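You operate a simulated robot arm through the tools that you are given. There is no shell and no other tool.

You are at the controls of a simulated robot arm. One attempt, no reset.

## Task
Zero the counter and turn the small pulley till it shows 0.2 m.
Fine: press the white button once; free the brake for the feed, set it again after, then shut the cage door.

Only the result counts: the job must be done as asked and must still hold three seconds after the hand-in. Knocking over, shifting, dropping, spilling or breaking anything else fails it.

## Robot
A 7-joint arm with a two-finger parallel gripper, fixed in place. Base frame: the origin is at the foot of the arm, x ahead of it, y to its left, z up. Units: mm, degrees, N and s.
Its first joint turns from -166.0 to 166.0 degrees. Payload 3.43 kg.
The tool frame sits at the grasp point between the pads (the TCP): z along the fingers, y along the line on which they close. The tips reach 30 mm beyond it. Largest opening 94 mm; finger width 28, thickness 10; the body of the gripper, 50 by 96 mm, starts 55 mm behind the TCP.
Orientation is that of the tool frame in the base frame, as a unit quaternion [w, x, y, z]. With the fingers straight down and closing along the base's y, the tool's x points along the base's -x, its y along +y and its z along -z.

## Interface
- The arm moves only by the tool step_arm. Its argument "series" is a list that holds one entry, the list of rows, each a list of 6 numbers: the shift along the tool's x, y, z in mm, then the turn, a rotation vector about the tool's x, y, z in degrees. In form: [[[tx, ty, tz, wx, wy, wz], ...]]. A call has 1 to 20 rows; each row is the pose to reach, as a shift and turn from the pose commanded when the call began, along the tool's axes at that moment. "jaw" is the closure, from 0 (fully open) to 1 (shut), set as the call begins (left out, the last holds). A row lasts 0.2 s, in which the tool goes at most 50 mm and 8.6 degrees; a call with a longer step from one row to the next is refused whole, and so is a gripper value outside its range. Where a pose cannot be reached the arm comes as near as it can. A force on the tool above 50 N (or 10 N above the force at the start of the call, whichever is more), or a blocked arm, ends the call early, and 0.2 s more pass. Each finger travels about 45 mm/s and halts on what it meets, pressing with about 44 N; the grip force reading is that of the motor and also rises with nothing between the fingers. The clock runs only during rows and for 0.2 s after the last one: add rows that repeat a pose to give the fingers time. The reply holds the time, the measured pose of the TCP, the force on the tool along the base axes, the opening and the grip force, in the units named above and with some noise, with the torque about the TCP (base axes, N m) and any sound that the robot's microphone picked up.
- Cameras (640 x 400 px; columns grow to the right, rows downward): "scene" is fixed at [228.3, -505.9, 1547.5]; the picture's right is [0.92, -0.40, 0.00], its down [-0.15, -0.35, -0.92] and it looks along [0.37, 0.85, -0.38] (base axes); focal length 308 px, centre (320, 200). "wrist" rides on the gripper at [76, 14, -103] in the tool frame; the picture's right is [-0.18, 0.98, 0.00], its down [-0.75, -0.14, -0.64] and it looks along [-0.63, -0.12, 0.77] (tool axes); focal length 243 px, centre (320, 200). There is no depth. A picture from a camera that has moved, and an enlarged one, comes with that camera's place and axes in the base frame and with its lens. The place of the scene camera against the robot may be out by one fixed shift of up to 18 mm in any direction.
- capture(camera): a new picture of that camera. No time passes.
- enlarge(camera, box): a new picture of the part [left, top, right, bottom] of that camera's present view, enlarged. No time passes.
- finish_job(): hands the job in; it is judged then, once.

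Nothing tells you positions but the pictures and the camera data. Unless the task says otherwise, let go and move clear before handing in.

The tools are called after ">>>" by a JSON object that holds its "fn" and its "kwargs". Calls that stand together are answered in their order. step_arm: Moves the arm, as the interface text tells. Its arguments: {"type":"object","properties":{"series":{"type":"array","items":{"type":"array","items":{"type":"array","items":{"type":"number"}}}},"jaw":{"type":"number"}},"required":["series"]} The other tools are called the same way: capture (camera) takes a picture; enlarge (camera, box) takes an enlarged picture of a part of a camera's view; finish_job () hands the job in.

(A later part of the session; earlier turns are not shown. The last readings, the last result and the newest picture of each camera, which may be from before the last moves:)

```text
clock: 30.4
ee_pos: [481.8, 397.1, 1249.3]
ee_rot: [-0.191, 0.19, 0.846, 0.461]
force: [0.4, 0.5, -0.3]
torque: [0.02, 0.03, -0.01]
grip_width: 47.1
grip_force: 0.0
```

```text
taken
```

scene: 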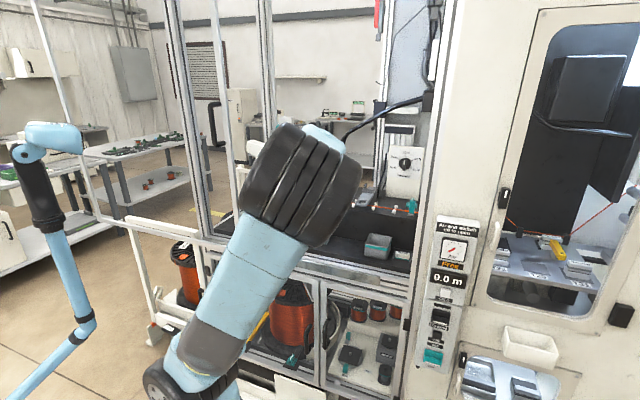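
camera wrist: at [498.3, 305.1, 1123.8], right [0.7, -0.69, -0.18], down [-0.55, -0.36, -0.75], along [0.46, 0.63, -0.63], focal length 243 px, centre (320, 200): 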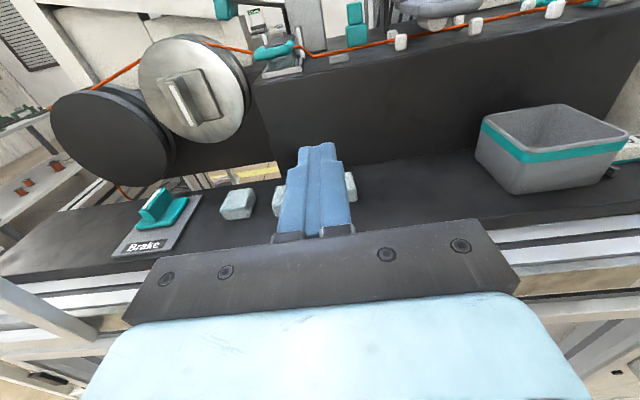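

The elbow swung to the right, clear of the machine. I'll complete the reorientation.

>>> {"fn": "step_arm", "kwargs": {"series": [[[0, 0, 0, 5.94, 0, -5.94], [0, 0, 0, 11.88, 0, -11.88], [0, 0, 0, 17.82, 0, -17.82], [0, 0, 0, 23.76, 0, -23.76], [0, 0, 0, 29.7, 0, -29.7], [0, 0, 0, 35.64, 0, -35.64], [0, 0, 0, 41.58, 0, -41.58], [0, 0, 0, 47.52, 0, -47.52], [0, 0, 0, 53.46, 0, -53.46], [0, 0, 0, 59.4, 0, -59.4], [0, 0, 0, 63.64, 0, -63.64], [0, 0, 0, 63.64, 0, -63.64]]]}}

>>> {"fn": "capture", "kwargs": {"camera": "scene"}}

>>> {"fn": "capture", "kwargs": {"camera": "wrist"}}

```text
clock: 33.0
ee_pos: [481.9, 397.4, 1249.9]
ee_rot: [0.0, -0.384, 0.923, -0.001]
force: [0.4, -0.2, 0.0]
torque: [0.01, 0.01, -0.02]
grip_width: 47.2
grip_force: 0.1
```

```text
taken
```

scene: 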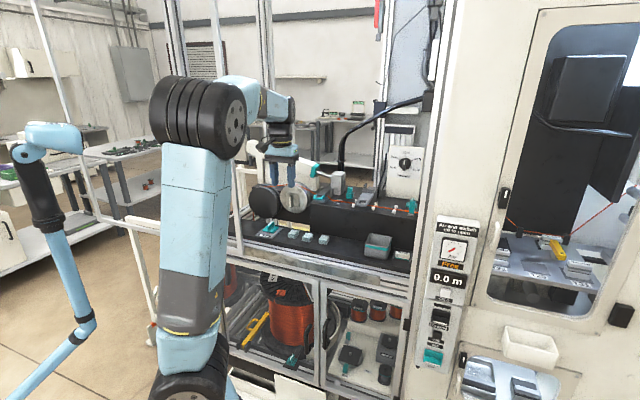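

```text
taken
camera wrist: at [417.0, 352.9, 1351.7], right [-0.57, 0.82, 0.0], down [0.63, 0.44, 0.64], along [0.53, 0.36, -0.77], focal length 243 px, centre (320, 200)
```

wrist: 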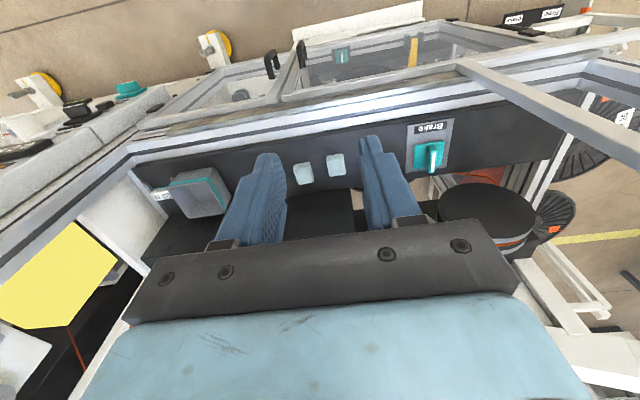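

The tool now points down with the camera on the robot side, and the forearm is high and well clear. I'll move above the brake knob, stopping about 110 mm over it for a close look.

>>> {"fn": "step_arm", "kwargs": {"series": [[[-26, 25, 15, 0, 0, 0], [-52, 49, 30, 0, 0, 0], [-78, 74, 45, 0, 0, 0], [-104, 98, 60, 0, 0, 0], [-130, 123, 75, 0, 0, 0], [-156, 148, 90, 0, 0, 0], [-186, 173, 110, 0, 0, 0], [-186, 173, 110, 0, 0, 0]]]}}

>>> {"fn": "capture", "kwargs": {"camera": "wrist"}}

>>> {"fn": "capture", "kwargs": {"camera": "scene"}}

```text
clock: 34.8
ee_pos: [490.0, 650.4, 1138.4]
ee_rot: [0.0, -0.384, 0.923, -0.001]
force: [-0.2, -0.4, 0.2]
torque: [0.01, 0.04, 0.0]
grip_width: 47.1
grip_force: 0.2
```

```text
taken
camera wrist: at [424.7, 606.2, 1240.8], right [-0.57, 0.82, 0.0], down [0.63, 0.44, 0.64], along [0.53, 0.36, -0.77], focal length 243 px, centre (320, 200)
```

wrist: 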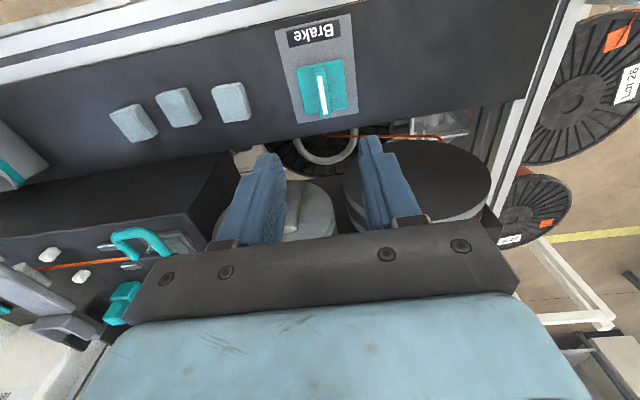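

```text
taken
```

scene: 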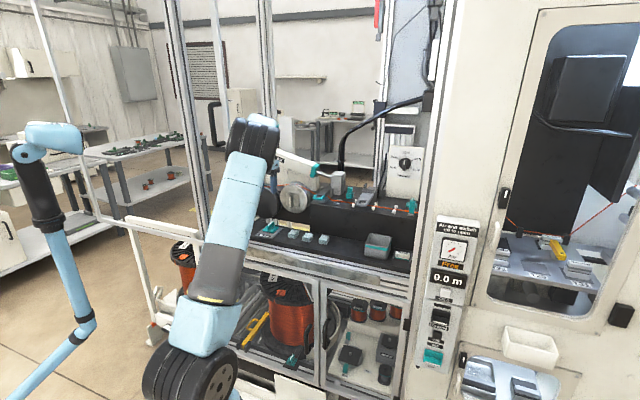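

>>> {"fn": "enlarge", "kwargs": {"camera": "wrist", "box": [260, 20, 400, 140]}}

>>> {"fn": "enlarge", "kwargs": {"camera": "scene", "box": [235, 100, 345, 250]}}

```text
3.33 times, centred on (330, 80) of wrist
camera zoom: at [424.7, 606.2, 1240.8], right [-0.57, 0.82, 0.0], down [0.63, 0.44, 0.64], along [0.53, 0.36, -0.77], focal length 809 px, centre (287, 600)
```

zoom: 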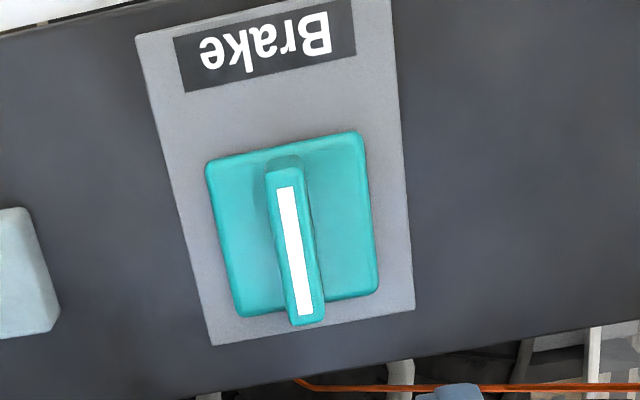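

```text
2.67 times, centred on (290, 175) of scene
camera zoom: at [228.3, -505.9, 1547.5], right [0.92, -0.4, 0.0], down [-0.15, -0.35, -0.92], along [0.37, 0.85, -0.38], focal length 822 px, centre (400, 267)
```

zoom: 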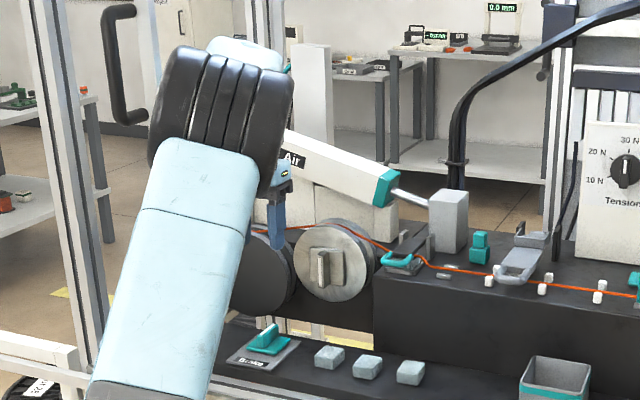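

The knob's fin is centred at about a≈-115.5, b≈808.5 and runs along b. I'll descend so the fingertips straddle it, first stopping just above.

>>> {"fn": "step_arm", "kwargs": {"series": [[[-2, 2, 30, 0, 0, 0], [-2, 2, 60, 0, 0, 0], [-2, 2, 90, 0, 0, 0], [-2, 2, 120, 0, 0, 0], [-2, 2, 128, 0, 0, 0], [-2, 2, 128, 0, 0, 0]]]}}

>>> {"fn": "capture", "kwargs": {"camera": "wrist"}}

>>> {"fn": "enlarge", "kwargs": {"camera": "wrist", "box": [220, 50, 420, 250]}}

>>> {"fn": "capture", "kwargs": {"camera": "scene"}}

```text
clock: 36.2
ee_pos: [489.5, 654.2, 1011.4]
ee_rot: [0.0, -0.385, 0.923, -0.001]
force: [-0.5, 0.1, -0.4]
torque: [-0.01, 0.0, -0.01]
grip_width: 47.1
grip_force: 0.0
```

```text
taken
camera wrist: at [425.1, 609.7, 1112.6], right [-0.57, 0.82, 0.0], down [0.63, 0.44, 0.64], along [0.53, 0.36, -0.77], focal length 243 px, centre (320, 200)
```

wrist: 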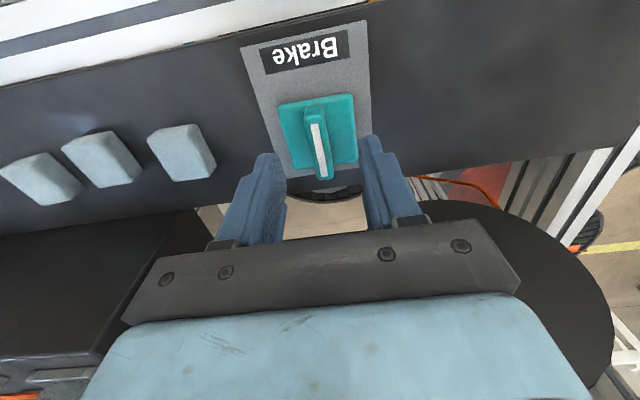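

```text
2.00 times, centred on (320, 150) of wrist
camera zoom: at [425.1, 609.7, 1112.6], right [-0.57, 0.82, 0.0], down [0.63, 0.44, 0.64], along [0.53, 0.36, -0.77], focal length 485 px, centre (320, 300)
```

zoom: 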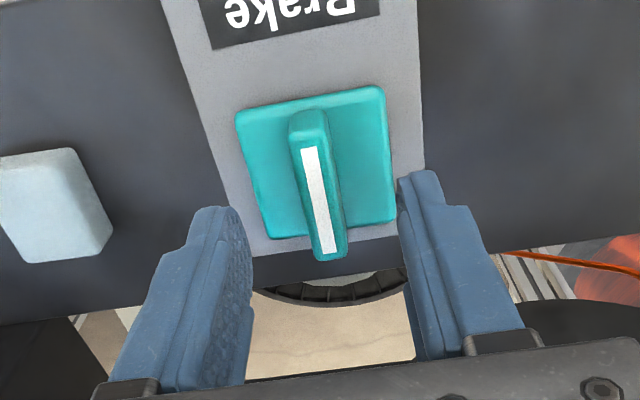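

```text
taken
```

scene: 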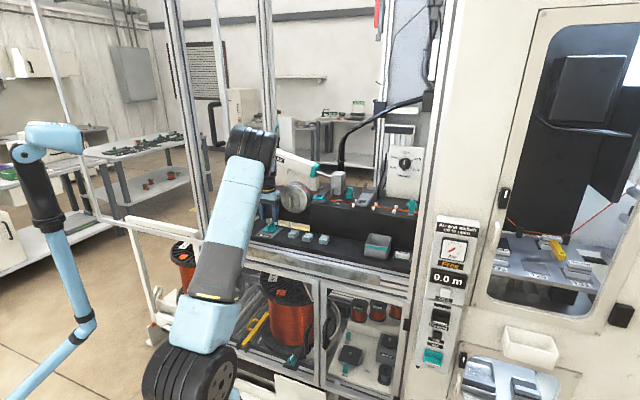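

The fin is centred between the fingers. I'll lower 27 mm more so the tips straddle it and then close.

>>> {"fn": "step_arm", "kwargs": {"series": [[[2, 1, 10, 0, 0, 0], [2, 1, 20, 0, 0, 0], [2, 1, 27, 0, 0, 0], [2, 1, 27, 0, 0, 0]]]}}

>>> {"fn": "enlarge", "kwargs": {"camera": "wrist", "box": [220, 50, 420, 250]}}

>>> {"fn": "enlarge", "kwargs": {"camera": "scene", "box": [240, 170, 340, 250]}}

```text
clock: 37.2
ee_pos: [488.1, 652.3, 983.5]
ee_rot: [0.0, -0.384, 0.923, -0.001]
force: [-0.4, 0.2, -1.0]
torque: [-0.01, -0.02, 0.0]
grip_width: 47.0
grip_force: 0.1
```

```text
2.00 times, centred on (320, 150) of wrist
camera zoom: at [423.1, 608.6, 1086.2], right [-0.57, 0.82, 0.0], down [0.63, 0.44, 0.64], along [0.53, 0.36, -0.77], focal length 485 px, centre (320, 300)
```

zoom: 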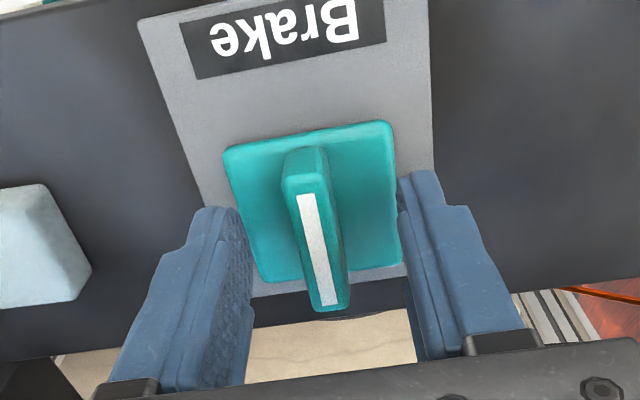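

```text
5.00 times, centred on (290, 210) of scene
camera zoom: at [228.3, -505.9, 1547.5], right [0.92, -0.4, 0.0], down [-0.15, -0.35, -0.92], along [0.37, 0.85, -0.38], focal length 1541 px, centre (470, 150)
```

zoom: 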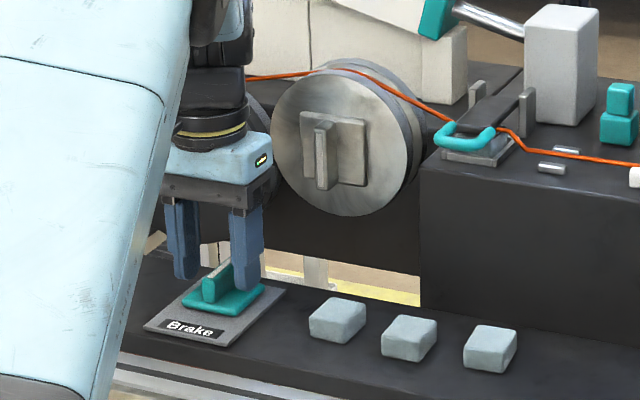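

The fingertips straddle the fin. I'll close the gripper on it.

>>> {"fn": "step_arm", "kwargs": {"series": [[[0, 0, 0, 0, 0, 0], [0, 0, 0, 0, 0, 0], [0, 0, 0, 0, 0, 0], [0, 0, 0, 0, 0, 0]]], "jaw": 1}}

>>> {"fn": "enlarge", "kwargs": {"camera": "wrist", "box": [220, 50, 420, 250]}}

>>> {"fn": "enlarge", "kwargs": {"camera": "scene", "box": [240, 170, 340, 250]}}

```text
clock: 38.2
ee_pos: [488.5, 651.4, 984.4]
ee_rot: [0.0, -0.384, 0.923, -0.001]
force: [5.1, -10.1, 0.0]
torque: [-0.35, 0.14, -0.12]
grip_width: 12.8
grip_force: 44.8
```

```text
2.00 times, centred on (320, 150) of wrist
camera zoom: at [424.0, 607.9, 1086.4], right [-0.57, 0.82, 0.0], down [0.63, 0.44, 0.64], along [0.53, 0.36, -0.77], focal length 485 px, centre (320, 300)
```

zoom: 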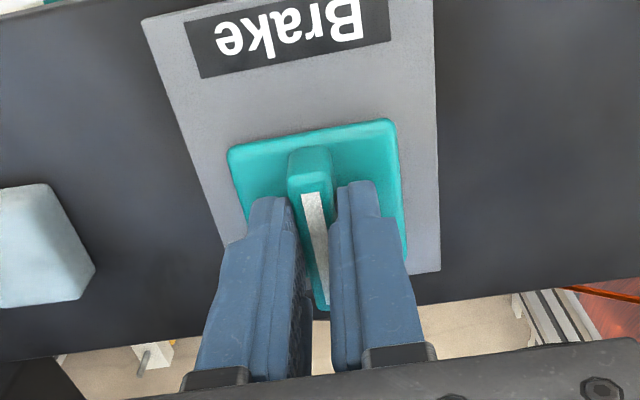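

```text
5.00 times, centred on (290, 210) of scene
camera zoom: at [228.3, -505.9, 1547.5], right [0.92, -0.4, 0.0], down [-0.15, -0.35, -0.92], along [0.37, 0.85, -0.38], focal length 1541 px, centre (470, 150)
```

zoom: 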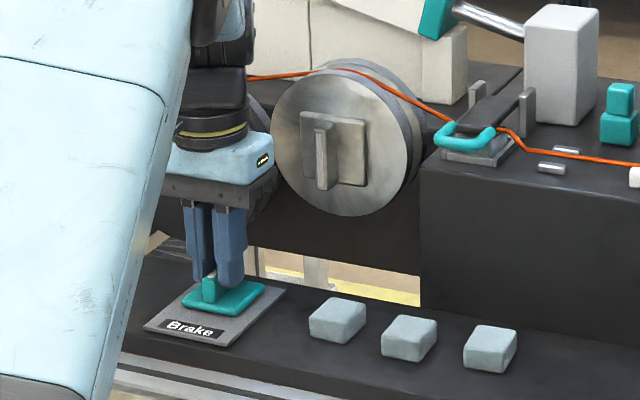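

The fin is gripped at 12.8 mm wide. I'll relieve the small side load and try a small clockwise test turn while watching the torque.

>>> {"fn": "step_arm", "kwargs": {"series": [[[0, -1, 0, 0, 0, 0], [0, -1, 0, 0, 0, 4], [0, -1, 0, 0, 0, 8], [0, -1, 0, 0, 0, 8]]]}}

>>> {"fn": "enlarge", "kwargs": {"camera": "wrist", "box": [220, 50, 420, 250]}}

```text
clock: 39.2
ee_pos: [488.6, 653.1, 984.0]
ee_rot: [0.0, -0.319, 0.948, -0.002]
force: [-1.3, 1.8, 3.4]
torque: [-0.52, 0.89, 0.04]
grip_width: 13.2
grip_force: 44.7
```

```text
2.00 times, centred on (320, 150) of wrist
camera zoom: at [418.1, 617.5, 1086.3], right [-0.45, 0.89, 0.0], down [0.69, 0.34, 0.64], along [0.58, 0.29, -0.77], focal length 485 px, centre (320, 300)
```

zoom: 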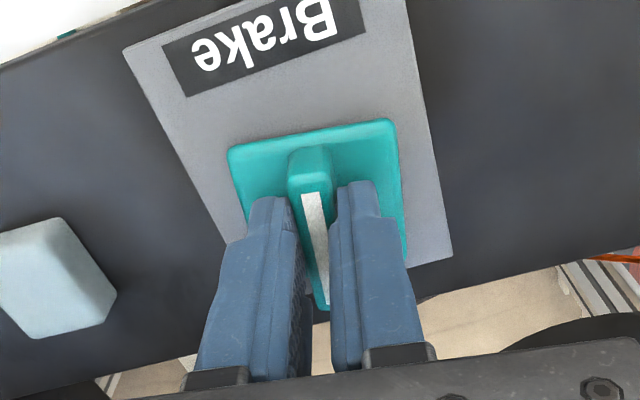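

The whole teal knob turns with the tool at low torque, so clockwise is a valid direction. I'll continue turning toward 90° and check forces partway.

>>> {"fn": "step_arm", "kwargs": {"series": [[[0, 0, 0, 0, 0, 8], [0, 0, 0, 0, 0, 16], [0, 0, 0, 0, 0, 24], [0, 0, 0, 0, 0, 32], [0, 0, 0, 0, 0, 32]]]}}

>>> {"fn": "enlarge", "kwargs": {"camera": "scene", "box": [415, 230, 495, 310]}}

>>> {"fn": "capture", "kwargs": {"camera": "scene"}}

```text
clock: 40.4
ee_pos: [487.6, 656.5, 983.3]
ee_rot: [0.002, -0.045, 0.999, 0.001]
force: [-6.2, 43.4, 8.1]
torque: [1.05, 0.32, 0.22]
grip_width: 12.8
grip_force: 44.7
```

```text
5.00 times, centred on (455, 270) of scene
camera zoom: at [228.3, -505.9, 1547.5], right [0.92, -0.4, 0.0], down [-0.15, -0.35, -0.92], along [0.37, 0.85, -0.38], focal length 1541 px, centre (-355, -150)
```

zoom: 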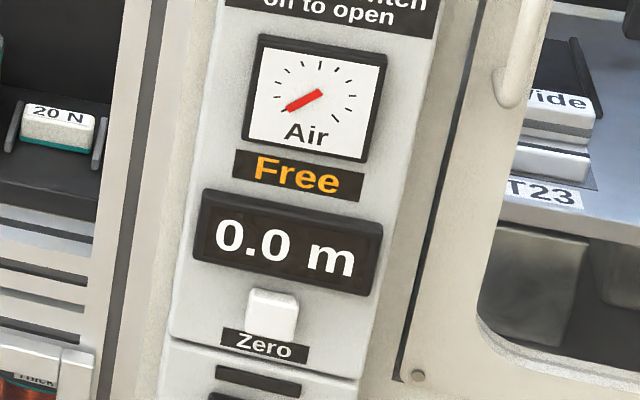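

```text
taken
```

scene: 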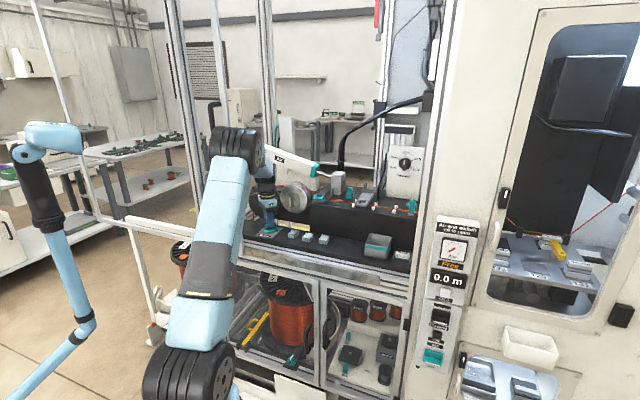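

The knob has turned 40° but side force is building because the knob axis sits about 7 mm behind the TCP, near [494, 657]. I'll follow the arc about the true axis to relieve that while continuing the turn.

>>> {"fn": "step_arm", "kwargs": {"series": [[[0.6, 2.5, 0, 0, 0, 0], [1.15, 5.0, 0, 0, 0, 0], [1.06, 6.0, 0, 0, 0, 8], [0.88, 6.9, 0, 0, 0, 16], [0.5, 7.9, 0, 0, 0, 24], [0.5, 7.9, 0, 0, 0, 24]]]}}

>>> {"fn": "enlarge", "kwargs": {"camera": "wrist", "box": [220, 50, 420, 250]}}

>>> {"fn": "enlarge", "kwargs": {"camera": "scene", "box": [415, 230, 495, 310]}}

```text
clock: 41.8
ee_pos: [488.1, 658.3, 984.0]
ee_rot: [0.001, 0.165, 0.986, -0.003]
force: [-14.9, -33.1, 12.5]
torque: [-1.08, -0.54, -0.21]
grip_width: 12.6
grip_force: 45.2
```

```text
2.00 times, centred on (320, 150) of wrist
camera zoom: at [419.4, 695.7, 1085.9], right [0.49, 0.87, 0.0], down [0.67, -0.37, 0.65], along [0.56, -0.32, -0.76], focal length 485 px, centre (320, 300)
```

zoom: 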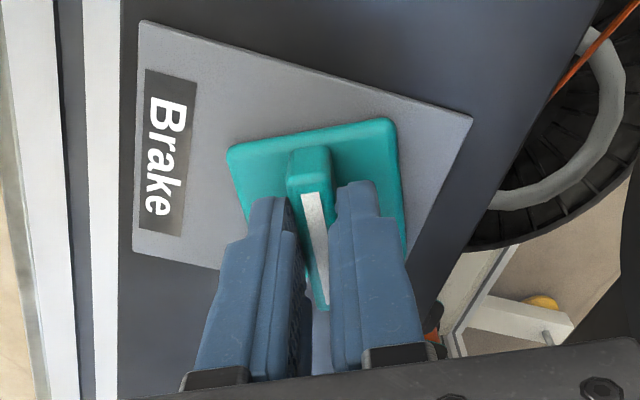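

```text
5.00 times, centred on (455, 270) of scene
camera zoom: at [228.3, -505.9, 1547.5], right [0.92, -0.4, 0.0], down [-0.15, -0.35, -0.92], along [0.37, 0.85, -0.38], focal length 1541 px, centre (-355, -150)
```

zoom: 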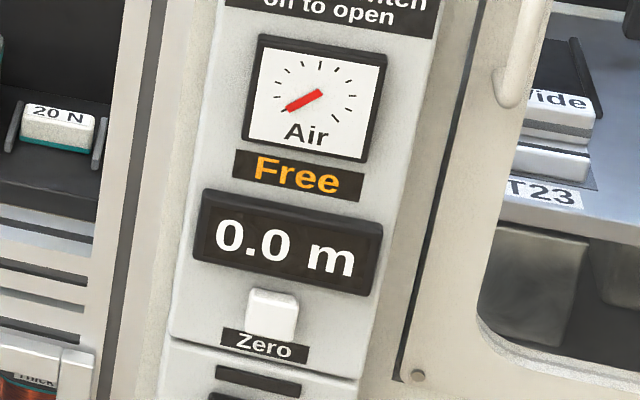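

>>> {"fn": "step_arm", "kwargs": {"series": [[[0, -1.5, 0, 0, 0, 0], [0, -2.5, 0, 0, 0, 0], [-0.1, -1.8, 0, 0, 0, 8], [-0.3, -1.0, 0, 0, 0, 16], [-0.3, -1.0, 0, 0, 0, 16]]]}}

```text
clock: 43.0
ee_pos: [488.8, 658.7, 984.1]
ee_rot: [0.001, 0.301, 0.954, -0.001]
force: [2.9, -5.7, 0.3]
torque: [-0.09, -0.18, -0.06]
grip_width: 12.9
grip_force: 44.9
```

>>> {"fn": "step_arm", "kwargs": {"series": [[[-0.1, 0.4, 0, 0, 0, 5], [-0.2, 0.8, 0, 0, 0, 10], [-0.2, 0.8, 0, 0, 0, 10]]]}}

>>> {"fn": "enlarge", "kwargs": {"camera": "wrist", "box": [220, 50, 420, 250]}}

>>> {"fn": "enlarge", "kwargs": {"camera": "scene", "box": [240, 170, 340, 250]}}

>>> {"fn": "enlarge", "kwargs": {"camera": "scene", "box": [415, 230, 495, 310]}}

```text
clock: 43.8
ee_pos: [488.5, 658.5, 984.6]
ee_rot: [0.001, 0.381, 0.924, 0.0]
force: [4.2, -0.7, -0.2]
torque: [-0.09, -0.23, 0.01]
grip_width: 12.6
grip_force: 44.5
```

```text
2.00 times, centred on (320, 150) of wrist
camera zoom: at [444.2, 722.6, 1086.1], right [0.82, 0.57, 0.0], down [0.43, -0.63, 0.64], along [0.36, -0.53, -0.77], focal length 485 px, centre (320, 300)
```

zoom: 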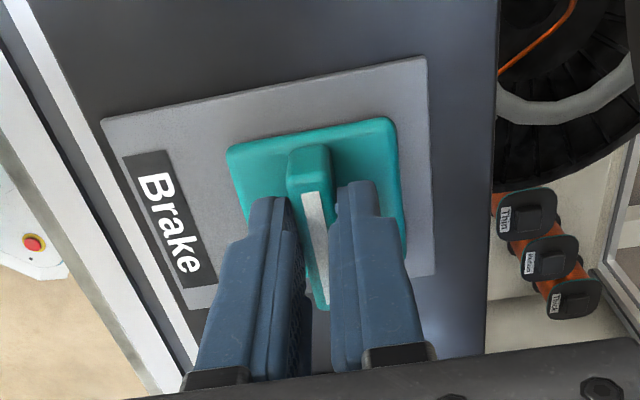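

```text
5.00 times, centred on (290, 210) of scene
camera zoom: at [228.3, -505.9, 1547.5], right [0.92, -0.4, 0.0], down [-0.15, -0.35, -0.92], along [0.37, 0.85, -0.38], focal length 1541 px, centre (470, 150)
```

zoom: 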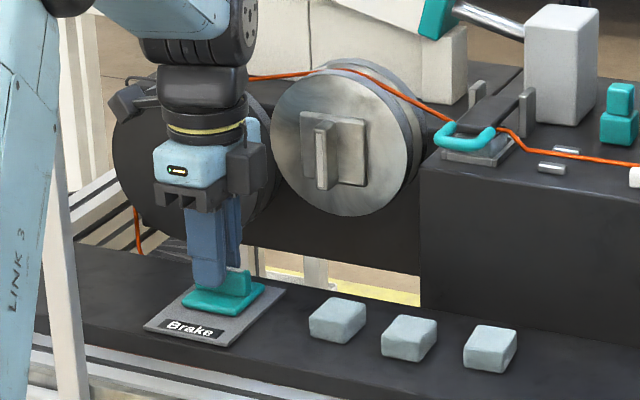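

```text
5.00 times, centred on (455, 270) of scene
camera zoom: at [228.3, -505.9, 1547.5], right [0.92, -0.4, 0.0], down [-0.15, -0.35, -0.92], along [0.37, 0.85, -0.38], focal length 1541 px, centre (-355, -150)
```

zoom: 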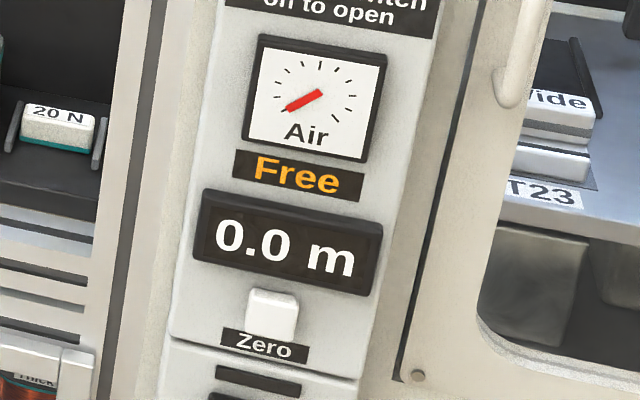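

The fin is now at 90° with no click yet. I'll probe slightly further to see whether there is a stop here.

>>> {"fn": "step_arm", "kwargs": {"series": [[[0, 0, 0, 0, 0, 3], [0, 0, 0, 0, 0, 6], [0, 0, 0, 0, 0, 6]]]}}

>>> {"fn": "enlarge", "kwargs": {"camera": "wrist", "box": [220, 50, 420, 250]}}

```text
clock: 44.6
ee_pos: [488.6, 659.3, 984.0]
ee_rot: [0.001, 0.43, 0.903, -0.001]
force: [6.6, 1.5, 1.5]
torque: [-0.69, -0.94, 1.45]
grip_width: 14.8
grip_force: 44.9
```

```text
2.00 times, centred on (320, 150) of wrist
camera zoom: at [450.7, 727.3, 1086.1], right [0.88, 0.48, 0.0], down [0.37, -0.67, 0.64], along [0.31, -0.57, -0.77], focal length 485 px, centre (320, 300)
```

zoom: 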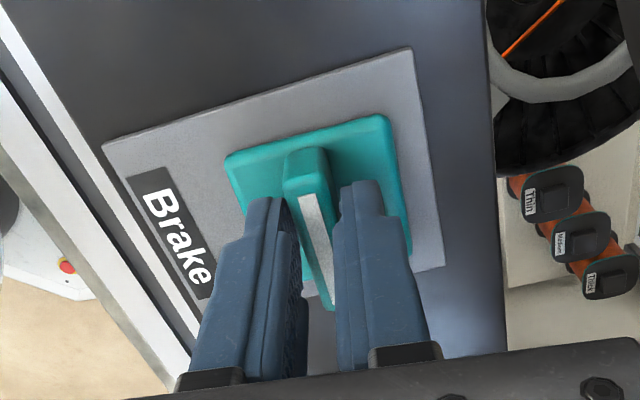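

Torque rose to 1.45 N·m, so there is a hard stop at 90° and the brake is at its other end position. I'll relieve the twist, open the gripper and lift off.

>>> {"fn": "step_arm", "kwargs": {"series": [[[0, 0, 0, 0, 0, -3], [0, 0, 0, 0, 0, -6], [0, 0, 0, 0, 0, -6]]]}}

>>> {"fn": "step_arm", "kwargs": {"series": [[[0, 0, 0, 0, 0, 0], [0, 0, 0, 0, 0, 0], [0, 0, 0, 0, 0, 0]]], "jaw": 0.5}}

>>> {"fn": "step_arm", "kwargs": {"series": [[[0, 0, -10, 0, 0, 0], [0, 0, -40, 0, 0, 0], [0, 0, -80, 0, 0, 0], [0, 0, -120, 0, 0, 0], [0, 0, -160, 0, 0, 0]]]}}

>>> {"fn": "capture", "kwargs": {"camera": "wrist"}}

>>> {"fn": "capture", "kwargs": {"camera": "scene"}}

```text
clock: 45.4
ee_pos: [489.2, 659.4, 983.3]
ee_rot: [0.001, 0.382, 0.924, 0.0]
force: [6.3, 3.4, 2.5]
torque: [0.26, 0.03, 0.05]
grip_width: 12.8
grip_force: 45.7
```

```text
clock: 46.2
ee_pos: [489.5, 658.5, 983.4]
ee_rot: [0.001, 0.381, 0.924, 0.0]
force: [0.4, -0.5, 0.1]
torque: [0.02, -0.01, 0.02]
grip_width: 47.2
grip_force: 0.0
```

```text
clock: 47.4
ee_pos: [489.5, 660.5, 1142.7]
ee_rot: [0.001, 0.381, 0.925, -0.002]
force: [0.9, -0.1, -0.4]
torque: [-0.03, 0.01, 0.0]
grip_width: 47.2
grip_force: 0.2
```

```text
taken
camera wrist: at [443.6, 723.9, 1245.5], right [0.82, 0.57, 0.0], down [0.43, -0.63, 0.64], along [0.37, -0.53, -0.76], focal length 243 px, centre (320, 200)
```

wrist: 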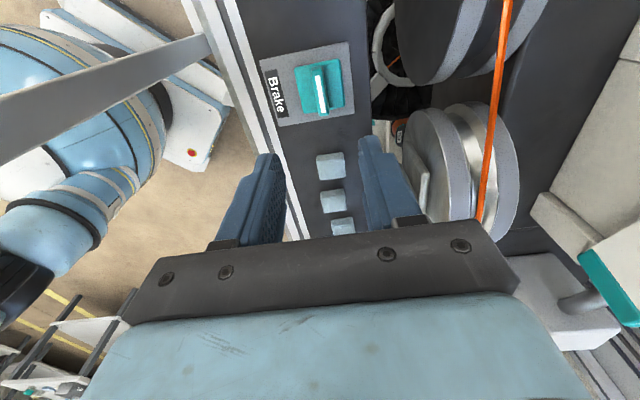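

```text
taken
```

scene: 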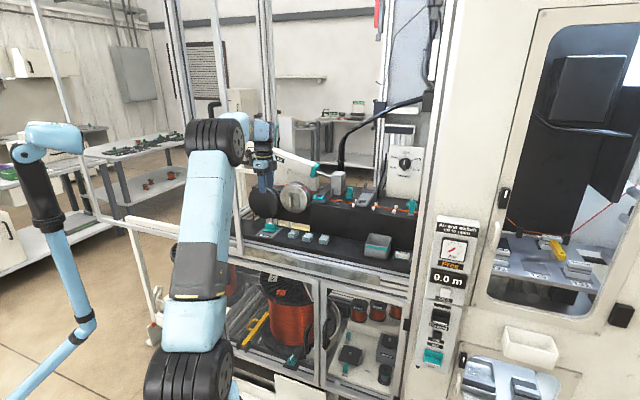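

The brake fin now lies parallel to the front, against its other stop. Next is the pulley: I'll back out, undo the 90° yaw, then pitch to horizontal with the camera underneath. That leaves about 180° or more of clockwise roll available.

>>> {"fn": "step_arm", "kwargs": {"series": [[[-10, -13, -5, 0, 0, 0], [-20, -26, -10, 0, 0, -8], [-30, -39, -15, 0, 0, -16], [-40, -52, -20, 0, 0, -24], [-50, -65, -25, 0, 0, -32], [-60, -78, -30, 0, 0, -40], [-70, -91, -35, 0, 0, -48], [-80, -104, -40, 0, 0, -56], [-90, -117, -45, 0, 0, -64], [-100, -130, -50, 0, 0, -72], [-100, -143, -57, 0, 0, -80], [-100, -143, -57, 0, 0, -88], [-100, -143, -57, 0, 0, -89.8], [-100, -143, -57, 0, 0, -89.8]]]}}

>>> {"fn": "capture", "kwargs": {"camera": "scene"}}

```text
clock: 50.4
ee_pos: [458.5, 487.5, 1202.1]
ee_rot: [0.001, -0.382, 0.924, 0.0]
force: [0.1, 0.1, -0.5]
torque: [0.0, 0.02, -0.01]
grip_width: 47.4
grip_force: 0.1
```

```text
taken
```

scene: 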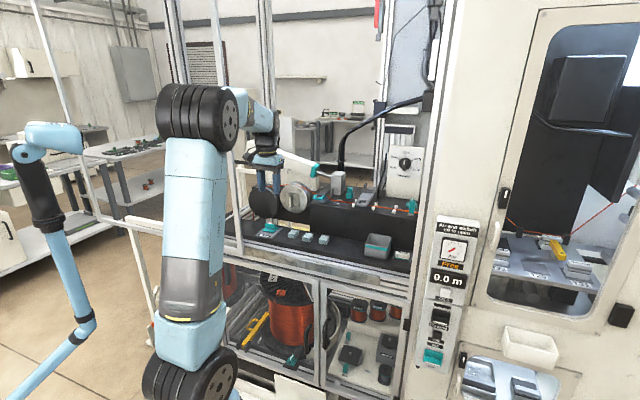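

>>> {"fn": "step_arm", "kwargs": {"series": [[[0, 0, 0, 0, -8.2, 0], [0, 0, 0, 0, -16.4, 0], [0, 0, 0, 0, -24.6, 0], [0, 0, 0, 0, -32.8, 0], [0, 0, 0, 0, -41, 0], [0, 0, 0, 0, -49.2, 0], [0, 0, 0, 0, -57.4, 0], [0, 0, 0, 0, -65.6, 0], [0, 0, 0, 0, -73.8, 0], [0, 0, 0, 0, -82, 0], [0, 0, 0, 0, -90, 0], [0, 0, 0, 0, -90, 0]]]}}

>>> {"fn": "capture", "kwargs": {"camera": "scene"}}

>>> {"fn": "capture", "kwargs": {"camera": "wrist"}}

```text
clock: 53.0
ee_pos: [458.2, 488.8, 1201.7]
ee_rot: [0.654, -0.271, 0.653, 0.27]
force: [0.2, 0.4, 0.1]
torque: [-0.01, 0.03, -0.02]
grip_width: 46.6
grip_force: 0.1
```

```text
taken
```

scene: 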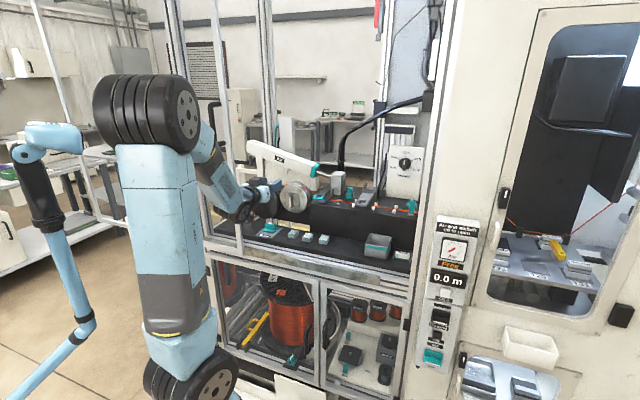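

```text
taken
camera wrist: at [374.7, 424.9, 1124.7], right [-0.7, 0.7, 0.18], down [-0.36, -0.55, 0.75], along [0.62, 0.46, 0.63], focal length 243 px, centre (320, 200)
```

wrist: 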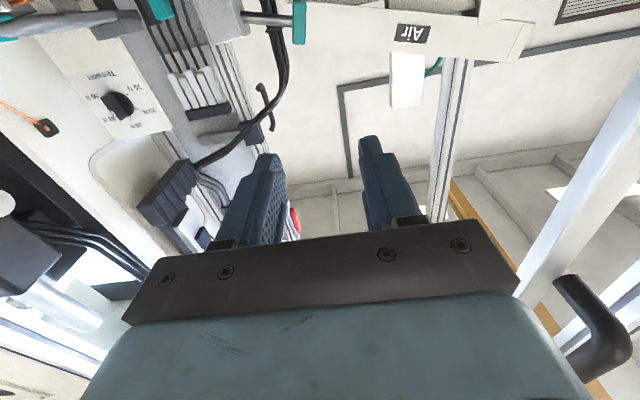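

The tool is horizontal with the camera underneath. I'll come down to the pulley height while staying back, and check clearances.

>>> {"fn": "step_arm", "kwargs": {"series": [[[35, 8, 20, 0, 0, 0], [70, 16, 40, 0, 0, 0], [105, 24, 50, 0, 0, 0], [130, 24, 50, 0, 0, 0], [140, 24, 50, 0, 0, 0], [140, 24, 50, 0, 0, 0]]]}}

>>> {"fn": "capture", "kwargs": {"camera": "scene"}}

>>> {"fn": "enlarge", "kwargs": {"camera": "scene", "box": [230, 150, 350, 260]}}

>>> {"fn": "capture", "kwargs": {"camera": "wrist"}}

```text
clock: 54.4
ee_pos: [477.3, 541.0, 1061.9]
ee_rot: [0.653, -0.271, 0.653, 0.27]
force: [0.3, -0.4, -0.2]
torque: [0.02, 0.03, -0.01]
grip_width: 47.1
grip_force: 0.1
```

```text
taken
```

scene: 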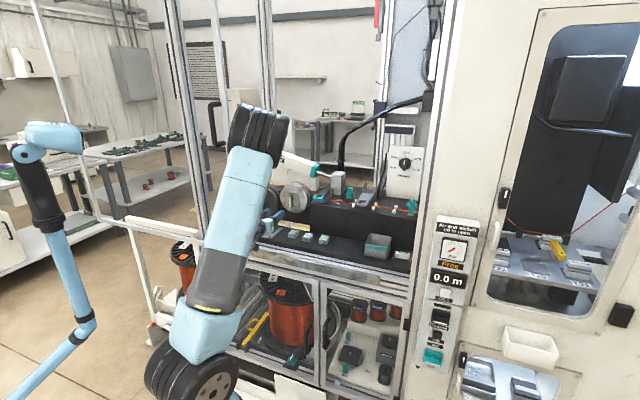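

```text
3.64 times, centred on (290, 205) of scene
camera zoom: at [228.3, -505.9, 1547.5], right [0.92, -0.4, 0.0], down [-0.15, -0.35, -0.92], along [0.37, 0.85, -0.38], focal length 1121 px, centre (429, 182)
```

zoom: 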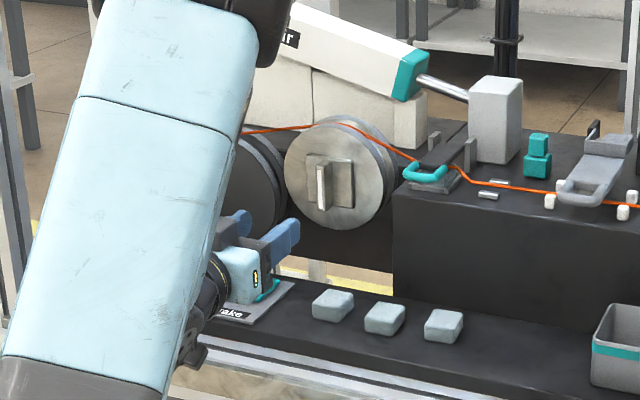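

```text
taken
camera wrist: at [394.0, 476.9, 984.5], right [-0.69, 0.7, 0.18], down [-0.36, -0.55, 0.75], along [0.63, 0.46, 0.63], focal length 243 px, centre (320, 200)
```

wrist: 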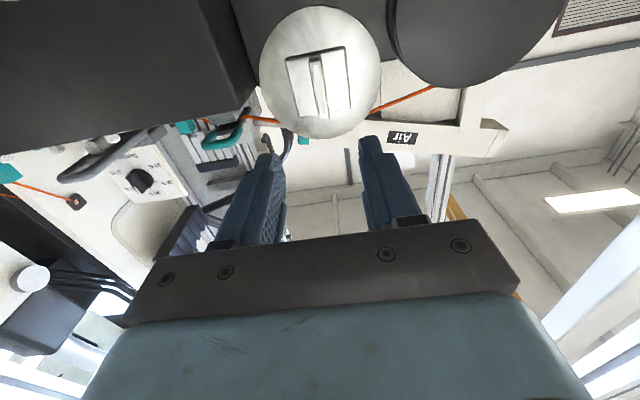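

>>> {"fn": "enlarge", "kwargs": {"camera": "wrist", "box": [250, 0, 390, 140]}}

```text
2.86 times, centred on (320, 70) of wrist
camera zoom: at [394.0, 476.9, 984.5], right [-0.69, 0.7, 0.18], down [-0.36, -0.55, 0.75], along [0.63, 0.46, 0.63], focal length 693 px, centre (320, 571)
```

zoom: 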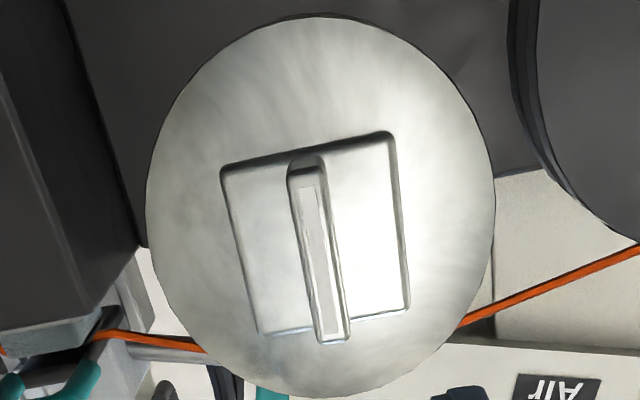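

The pulley axis works out at a≈-46, z≈1053.5, with the fin front at b≈866 and its plate at about b≈890. I'll align and approach to just short of the fin.

>>> {"fn": "step_arm", "kwargs": {"series": [[[4, 0.6, 20, 0, 0, 0], [8.4, 1.2, 45, 0, 0, 0], [8.4, 1.2, 70, 0, 0, 0], [8.4, 1.2, 95, 0, 0, 0], [8.4, 1.2, 105, 0, 0, 0], [8.4, 1.2, 105, 0, 0, 0]]]}}

>>> {"fn": "capture", "kwargs": {"camera": "wrist"}}

>>> {"fn": "enlarge", "kwargs": {"camera": "wrist", "box": [220, 30, 420, 230]}}

>>> {"fn": "enlarge", "kwargs": {"camera": "scene", "box": [230, 150, 350, 260]}}

```text
clock: 55.8
ee_pos: [551.2, 614.5, 1051.2]
ee_rot: [0.654, -0.27, 0.654, 0.269]
force: [0.1, 0.7, -0.1]
torque: [0.01, -0.03, 0.0]
grip_width: 47.1
grip_force: 0.1
```

```text
taken
camera wrist: at [467.4, 552.1, 975.1], right [-0.69, 0.7, 0.18], down [-0.36, -0.55, 0.75], along [0.63, 0.46, 0.63], focal length 243 px, centre (320, 200)
```

wrist: 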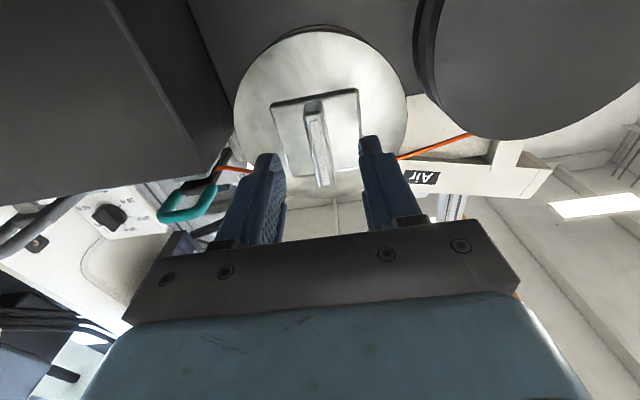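

```text
2.00 times, centred on (320, 130) of wrist
camera zoom: at [467.4, 552.1, 975.1], right [-0.69, 0.7, 0.18], down [-0.36, -0.55, 0.75], along [0.63, 0.46, 0.63], focal length 485 px, centre (320, 340)
```

zoom: 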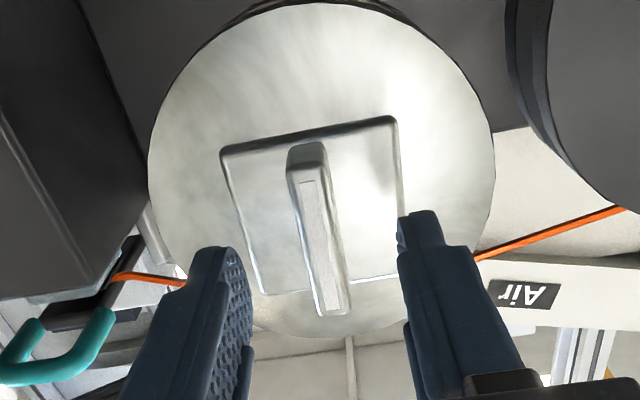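

```text
3.64 times, centred on (290, 205) of scene
camera zoom: at [228.3, -505.9, 1547.5], right [0.92, -0.4, 0.0], down [-0.15, -0.35, -0.92], along [0.37, 0.85, -0.38], focal length 1121 px, centre (429, 182)
```

zoom: 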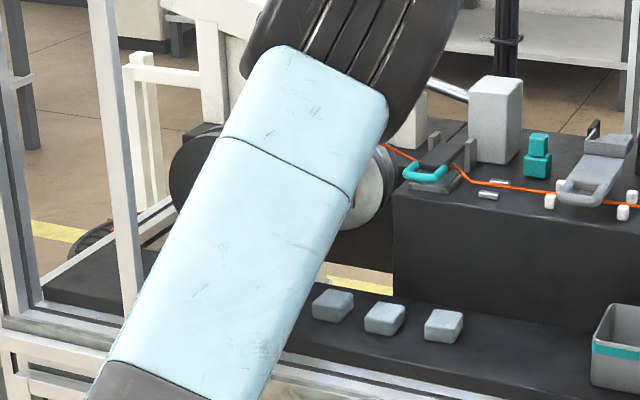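

The fin is centred between the fingers. I'll advance 28 mm so the tips straddle it, then close.

>>> {"fn": "step_arm", "kwargs": {"series": [[[-1, 1.2, 10, 0, 0, 0], [-1, 1.2, 20, 0, 0, 0], [-1, 1.2, 28, 0, 0, 0], [-1, 1.2, 28, 0, 0, 0]]]}}

>>> {"fn": "enlarge", "kwargs": {"camera": "wrist", "box": [220, 30, 420, 230]}}

```text
clock: 56.8
ee_pos: [570.4, 635.6, 1052.7]
ee_rot: [0.653, -0.271, 0.653, 0.27]
force: [-0.3, 0.6, -0.7]
torque: [0.01, -0.01, 0.04]
grip_width: 47.1
grip_force: 0.0
```

```text
2.00 times, centred on (320, 130) of wrist
camera zoom: at [486.3, 572.2, 976.8], right [-0.69, 0.7, 0.18], down [-0.36, -0.55, 0.75], along [0.63, 0.46, 0.63], focal length 485 px, centre (320, 340)
```

zoom: 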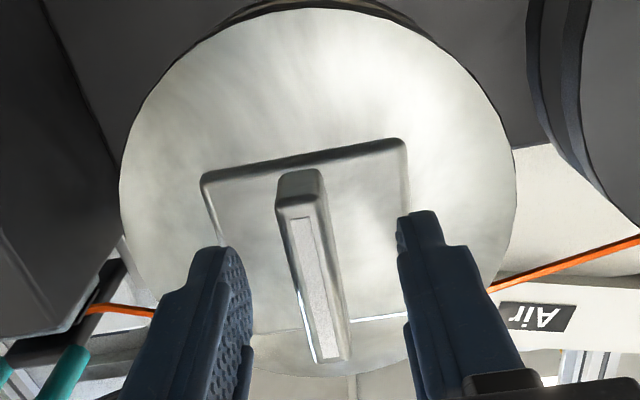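

>>> {"fn": "step_arm", "kwargs": {"series": [[[0, 0, 0, 0, 0, 0], [0, 0, 0, 0, 0, 0], [0, 0, 0, 0, 0, 0], [0, 0, 0, 0, 0, 0]]], "jaw": 1}}

>>> {"fn": "enlarge", "kwargs": {"camera": "wrist", "box": [220, 30, 420, 230]}}

>>> {"fn": "enlarge", "kwargs": {"camera": "scene", "box": [415, 230, 495, 310]}}

```text
clock: 57.8
ee_pos: [570.6, 634.8, 1053.9]
ee_rot: [0.653, -0.271, 0.653, 0.27]
force: [4.3, -8.5, 0.3]
torque: [0.55, 0.31, 0.07]
grip_width: 12.8
grip_force: 45.2
```

```text
2.00 times, centred on (320, 130) of wrist
camera zoom: at [486.9, 571.7, 976.8], right [-0.69, 0.7, 0.18], down [-0.36, -0.55, 0.75], along [0.63, 0.46, 0.63], focal length 485 px, centre (320, 340)
```

zoom: 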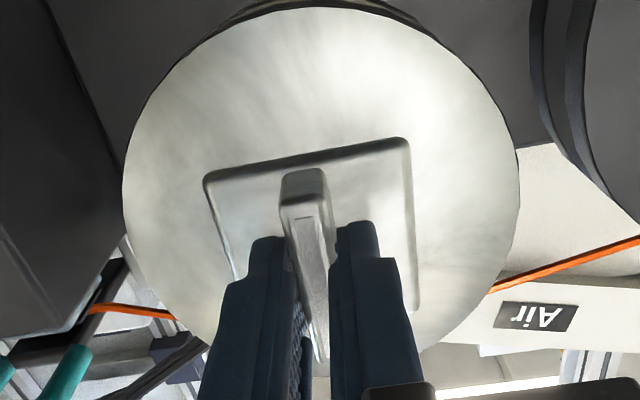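

```text
5.00 times, centred on (455, 270) of scene
camera zoom: at [228.3, -505.9, 1547.5], right [0.92, -0.4, 0.0], down [-0.15, -0.35, -0.92], along [0.37, 0.85, -0.38], focal length 1541 px, centre (-355, -150)
```

zoom: 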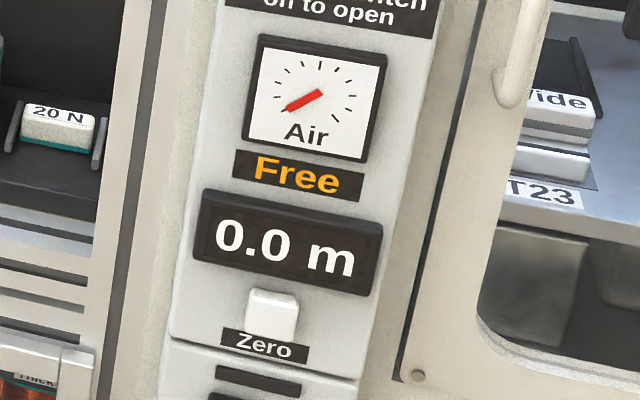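

The fin is gripped at 12.8 mm. I'll start turning clockwise, which is the feed direction (top of the pulley toward the machine), with a small test first.

>>> {"fn": "step_arm", "kwargs": {"series": [[[0, -1, 0, 0, 0, 0], [0, -1, 0, 0, 0, 5], [0, -1, 0, 0, 0, 10], [0, -1, 0, 0, 0, 15], [0, -1, 0, 0, 0, 15]]]}}

>>> {"fn": "enlarge", "kwargs": {"camera": "wrist", "box": [220, 30, 420, 230]}}

>>> {"fn": "enlarge", "kwargs": {"camera": "scene", "box": [415, 230, 495, 310]}}

```text
clock: 59.0
ee_pos: [570.1, 635.1, 1053.9]
ee_rot: [0.612, -0.184, 0.683, 0.352]
force: [0.0, -2.7, -2.8]
torque: [-0.72, 0.75, 0.29]
grip_width: 13.0
grip_force: 45.1
```

```text
2.00 times, centred on (320, 130) of wrist
camera zoom: at [473.1, 585.4, 983.3], right [-0.64, 0.64, 0.43], down [-0.22, -0.69, 0.69], along [0.74, 0.35, 0.58], focal length 485 px, centre (320, 340)
```

zoom: 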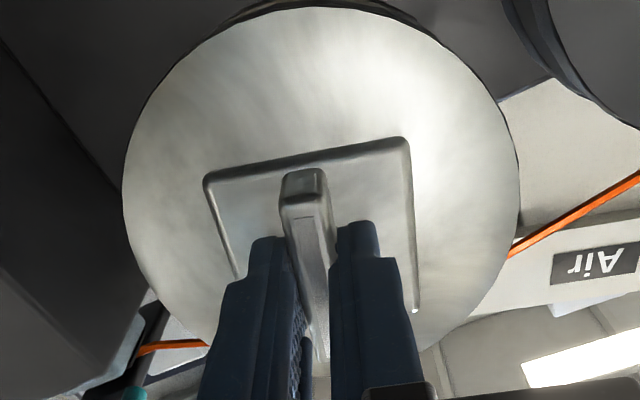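

```text
5.00 times, centred on (455, 270) of scene
camera zoom: at [228.3, -505.9, 1547.5], right [0.92, -0.4, 0.0], down [-0.15, -0.35, -0.92], along [0.37, 0.85, -0.38], focal length 1541 px, centre (-355, -150)
```

zoom: 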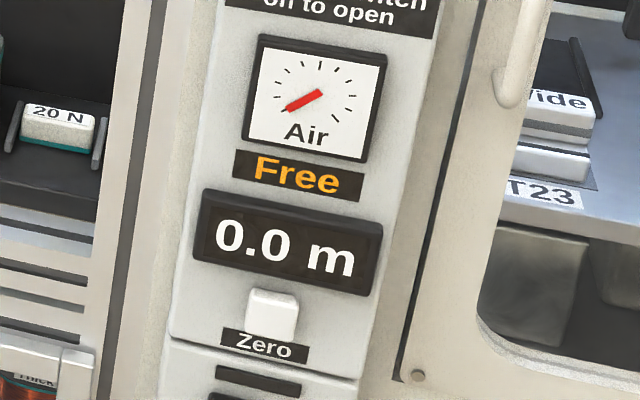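

The pulley turns freely with the tool. I'll continue and check the counter.

>>> {"fn": "step_arm", "kwargs": {"series": [[[0, 0, 0, 0, 0, 8], [0, 0, 0, 0, 0, 16], [0, 0, 0, 0, 0, 24], [0, 0, 0, 0, 0, 30], [0, 0, 0, 0, 0, 30]]]}}

>>> {"fn": "enlarge", "kwargs": {"camera": "scene", "box": [415, 230, 495, 310]}}

>>> {"fn": "capture", "kwargs": {"camera": "scene"}}

```text
clock: 60.2
ee_pos: [570.5, 634.9, 1053.9]
ee_rot: [0.5, 0.0, 0.707, 0.5]
force: [-6.3, -4.6, -1.1]
torque: [-0.05, 0.13, 0.24]
grip_width: 12.8
grip_force: 44.9
```

```text
5.00 times, centred on (455, 270) of scene
camera zoom: at [228.3, -505.9, 1547.5], right [0.92, -0.4, 0.0], down [-0.15, -0.35, -0.92], along [0.37, 0.85, -0.38], focal length 1541 px, centre (-355, -150)
```

zoom: 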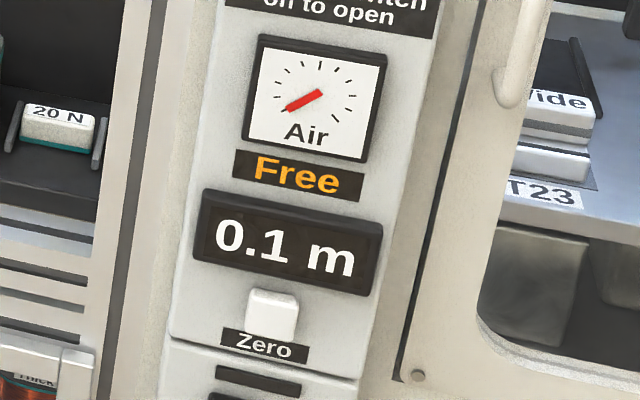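

```text
taken
```

scene: 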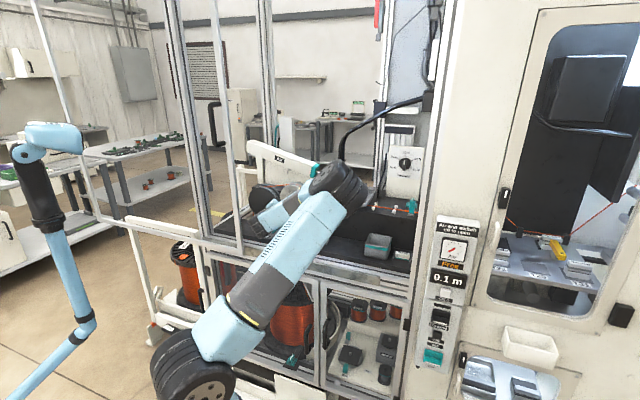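

The counter now reads 0.1 m at about 45°, so the direction is right. The elbow is swinging right, so I'll go on in smaller increments and watch its clearance.

>>> {"fn": "step_arm", "kwargs": {"series": [[[0, 0, 0, 0, 0, 6], [0, 0, 0, 0, 0, 12], [0, 0, 0, 0, 0, 18], [0, 0, 0, 0, 0, 18]]]}}

>>> {"fn": "capture", "kwargs": {"camera": "scene"}}

>>> {"fn": "capture", "kwargs": {"camera": "wrist"}}

```text
clock: 60.9
ee_pos: [569.6, 636.0, 1054.2]
ee_rot: [0.441, 0.079, 0.714, 0.538]
force: [9.3, 9.7, -10.3]
torque: [0.37, -0.41, 0.38]
grip_width: 13.3
grip_force: 45.7
out of reach, approached as far as the arm can: row 2, 3
stopped in row 3: the force on the tool passed its limit at 63 N (the readings are from after the stop); the commanded pose is now the measured one
```

```text
taken
```

scene: 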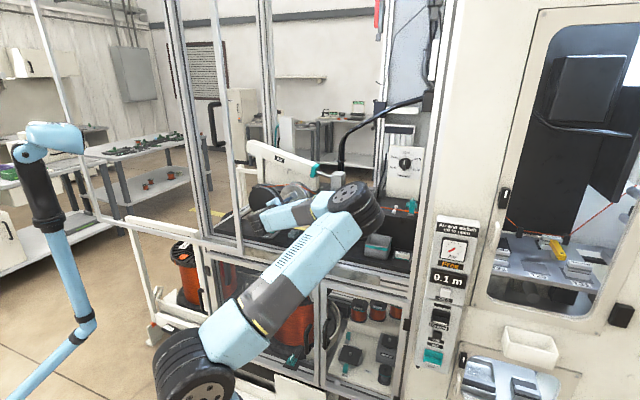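

```text
taken
camera wrist: at [444.8, 614.0, 1028.2], right [-0.25, 0.29, 0.92], down [0.04, -0.95, 0.31], along [0.97, 0.12, 0.22], focal length 243 px, centre (320, 200)
```

wrist: 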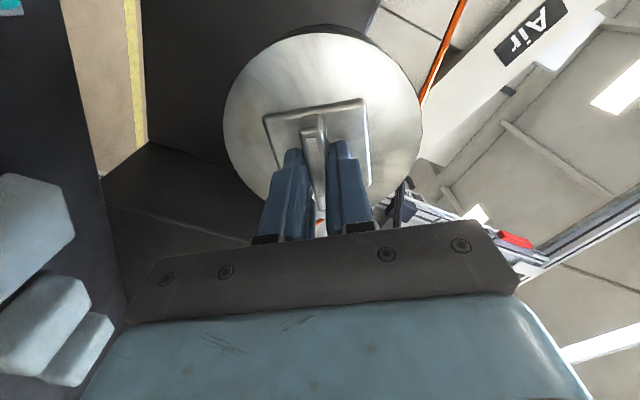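

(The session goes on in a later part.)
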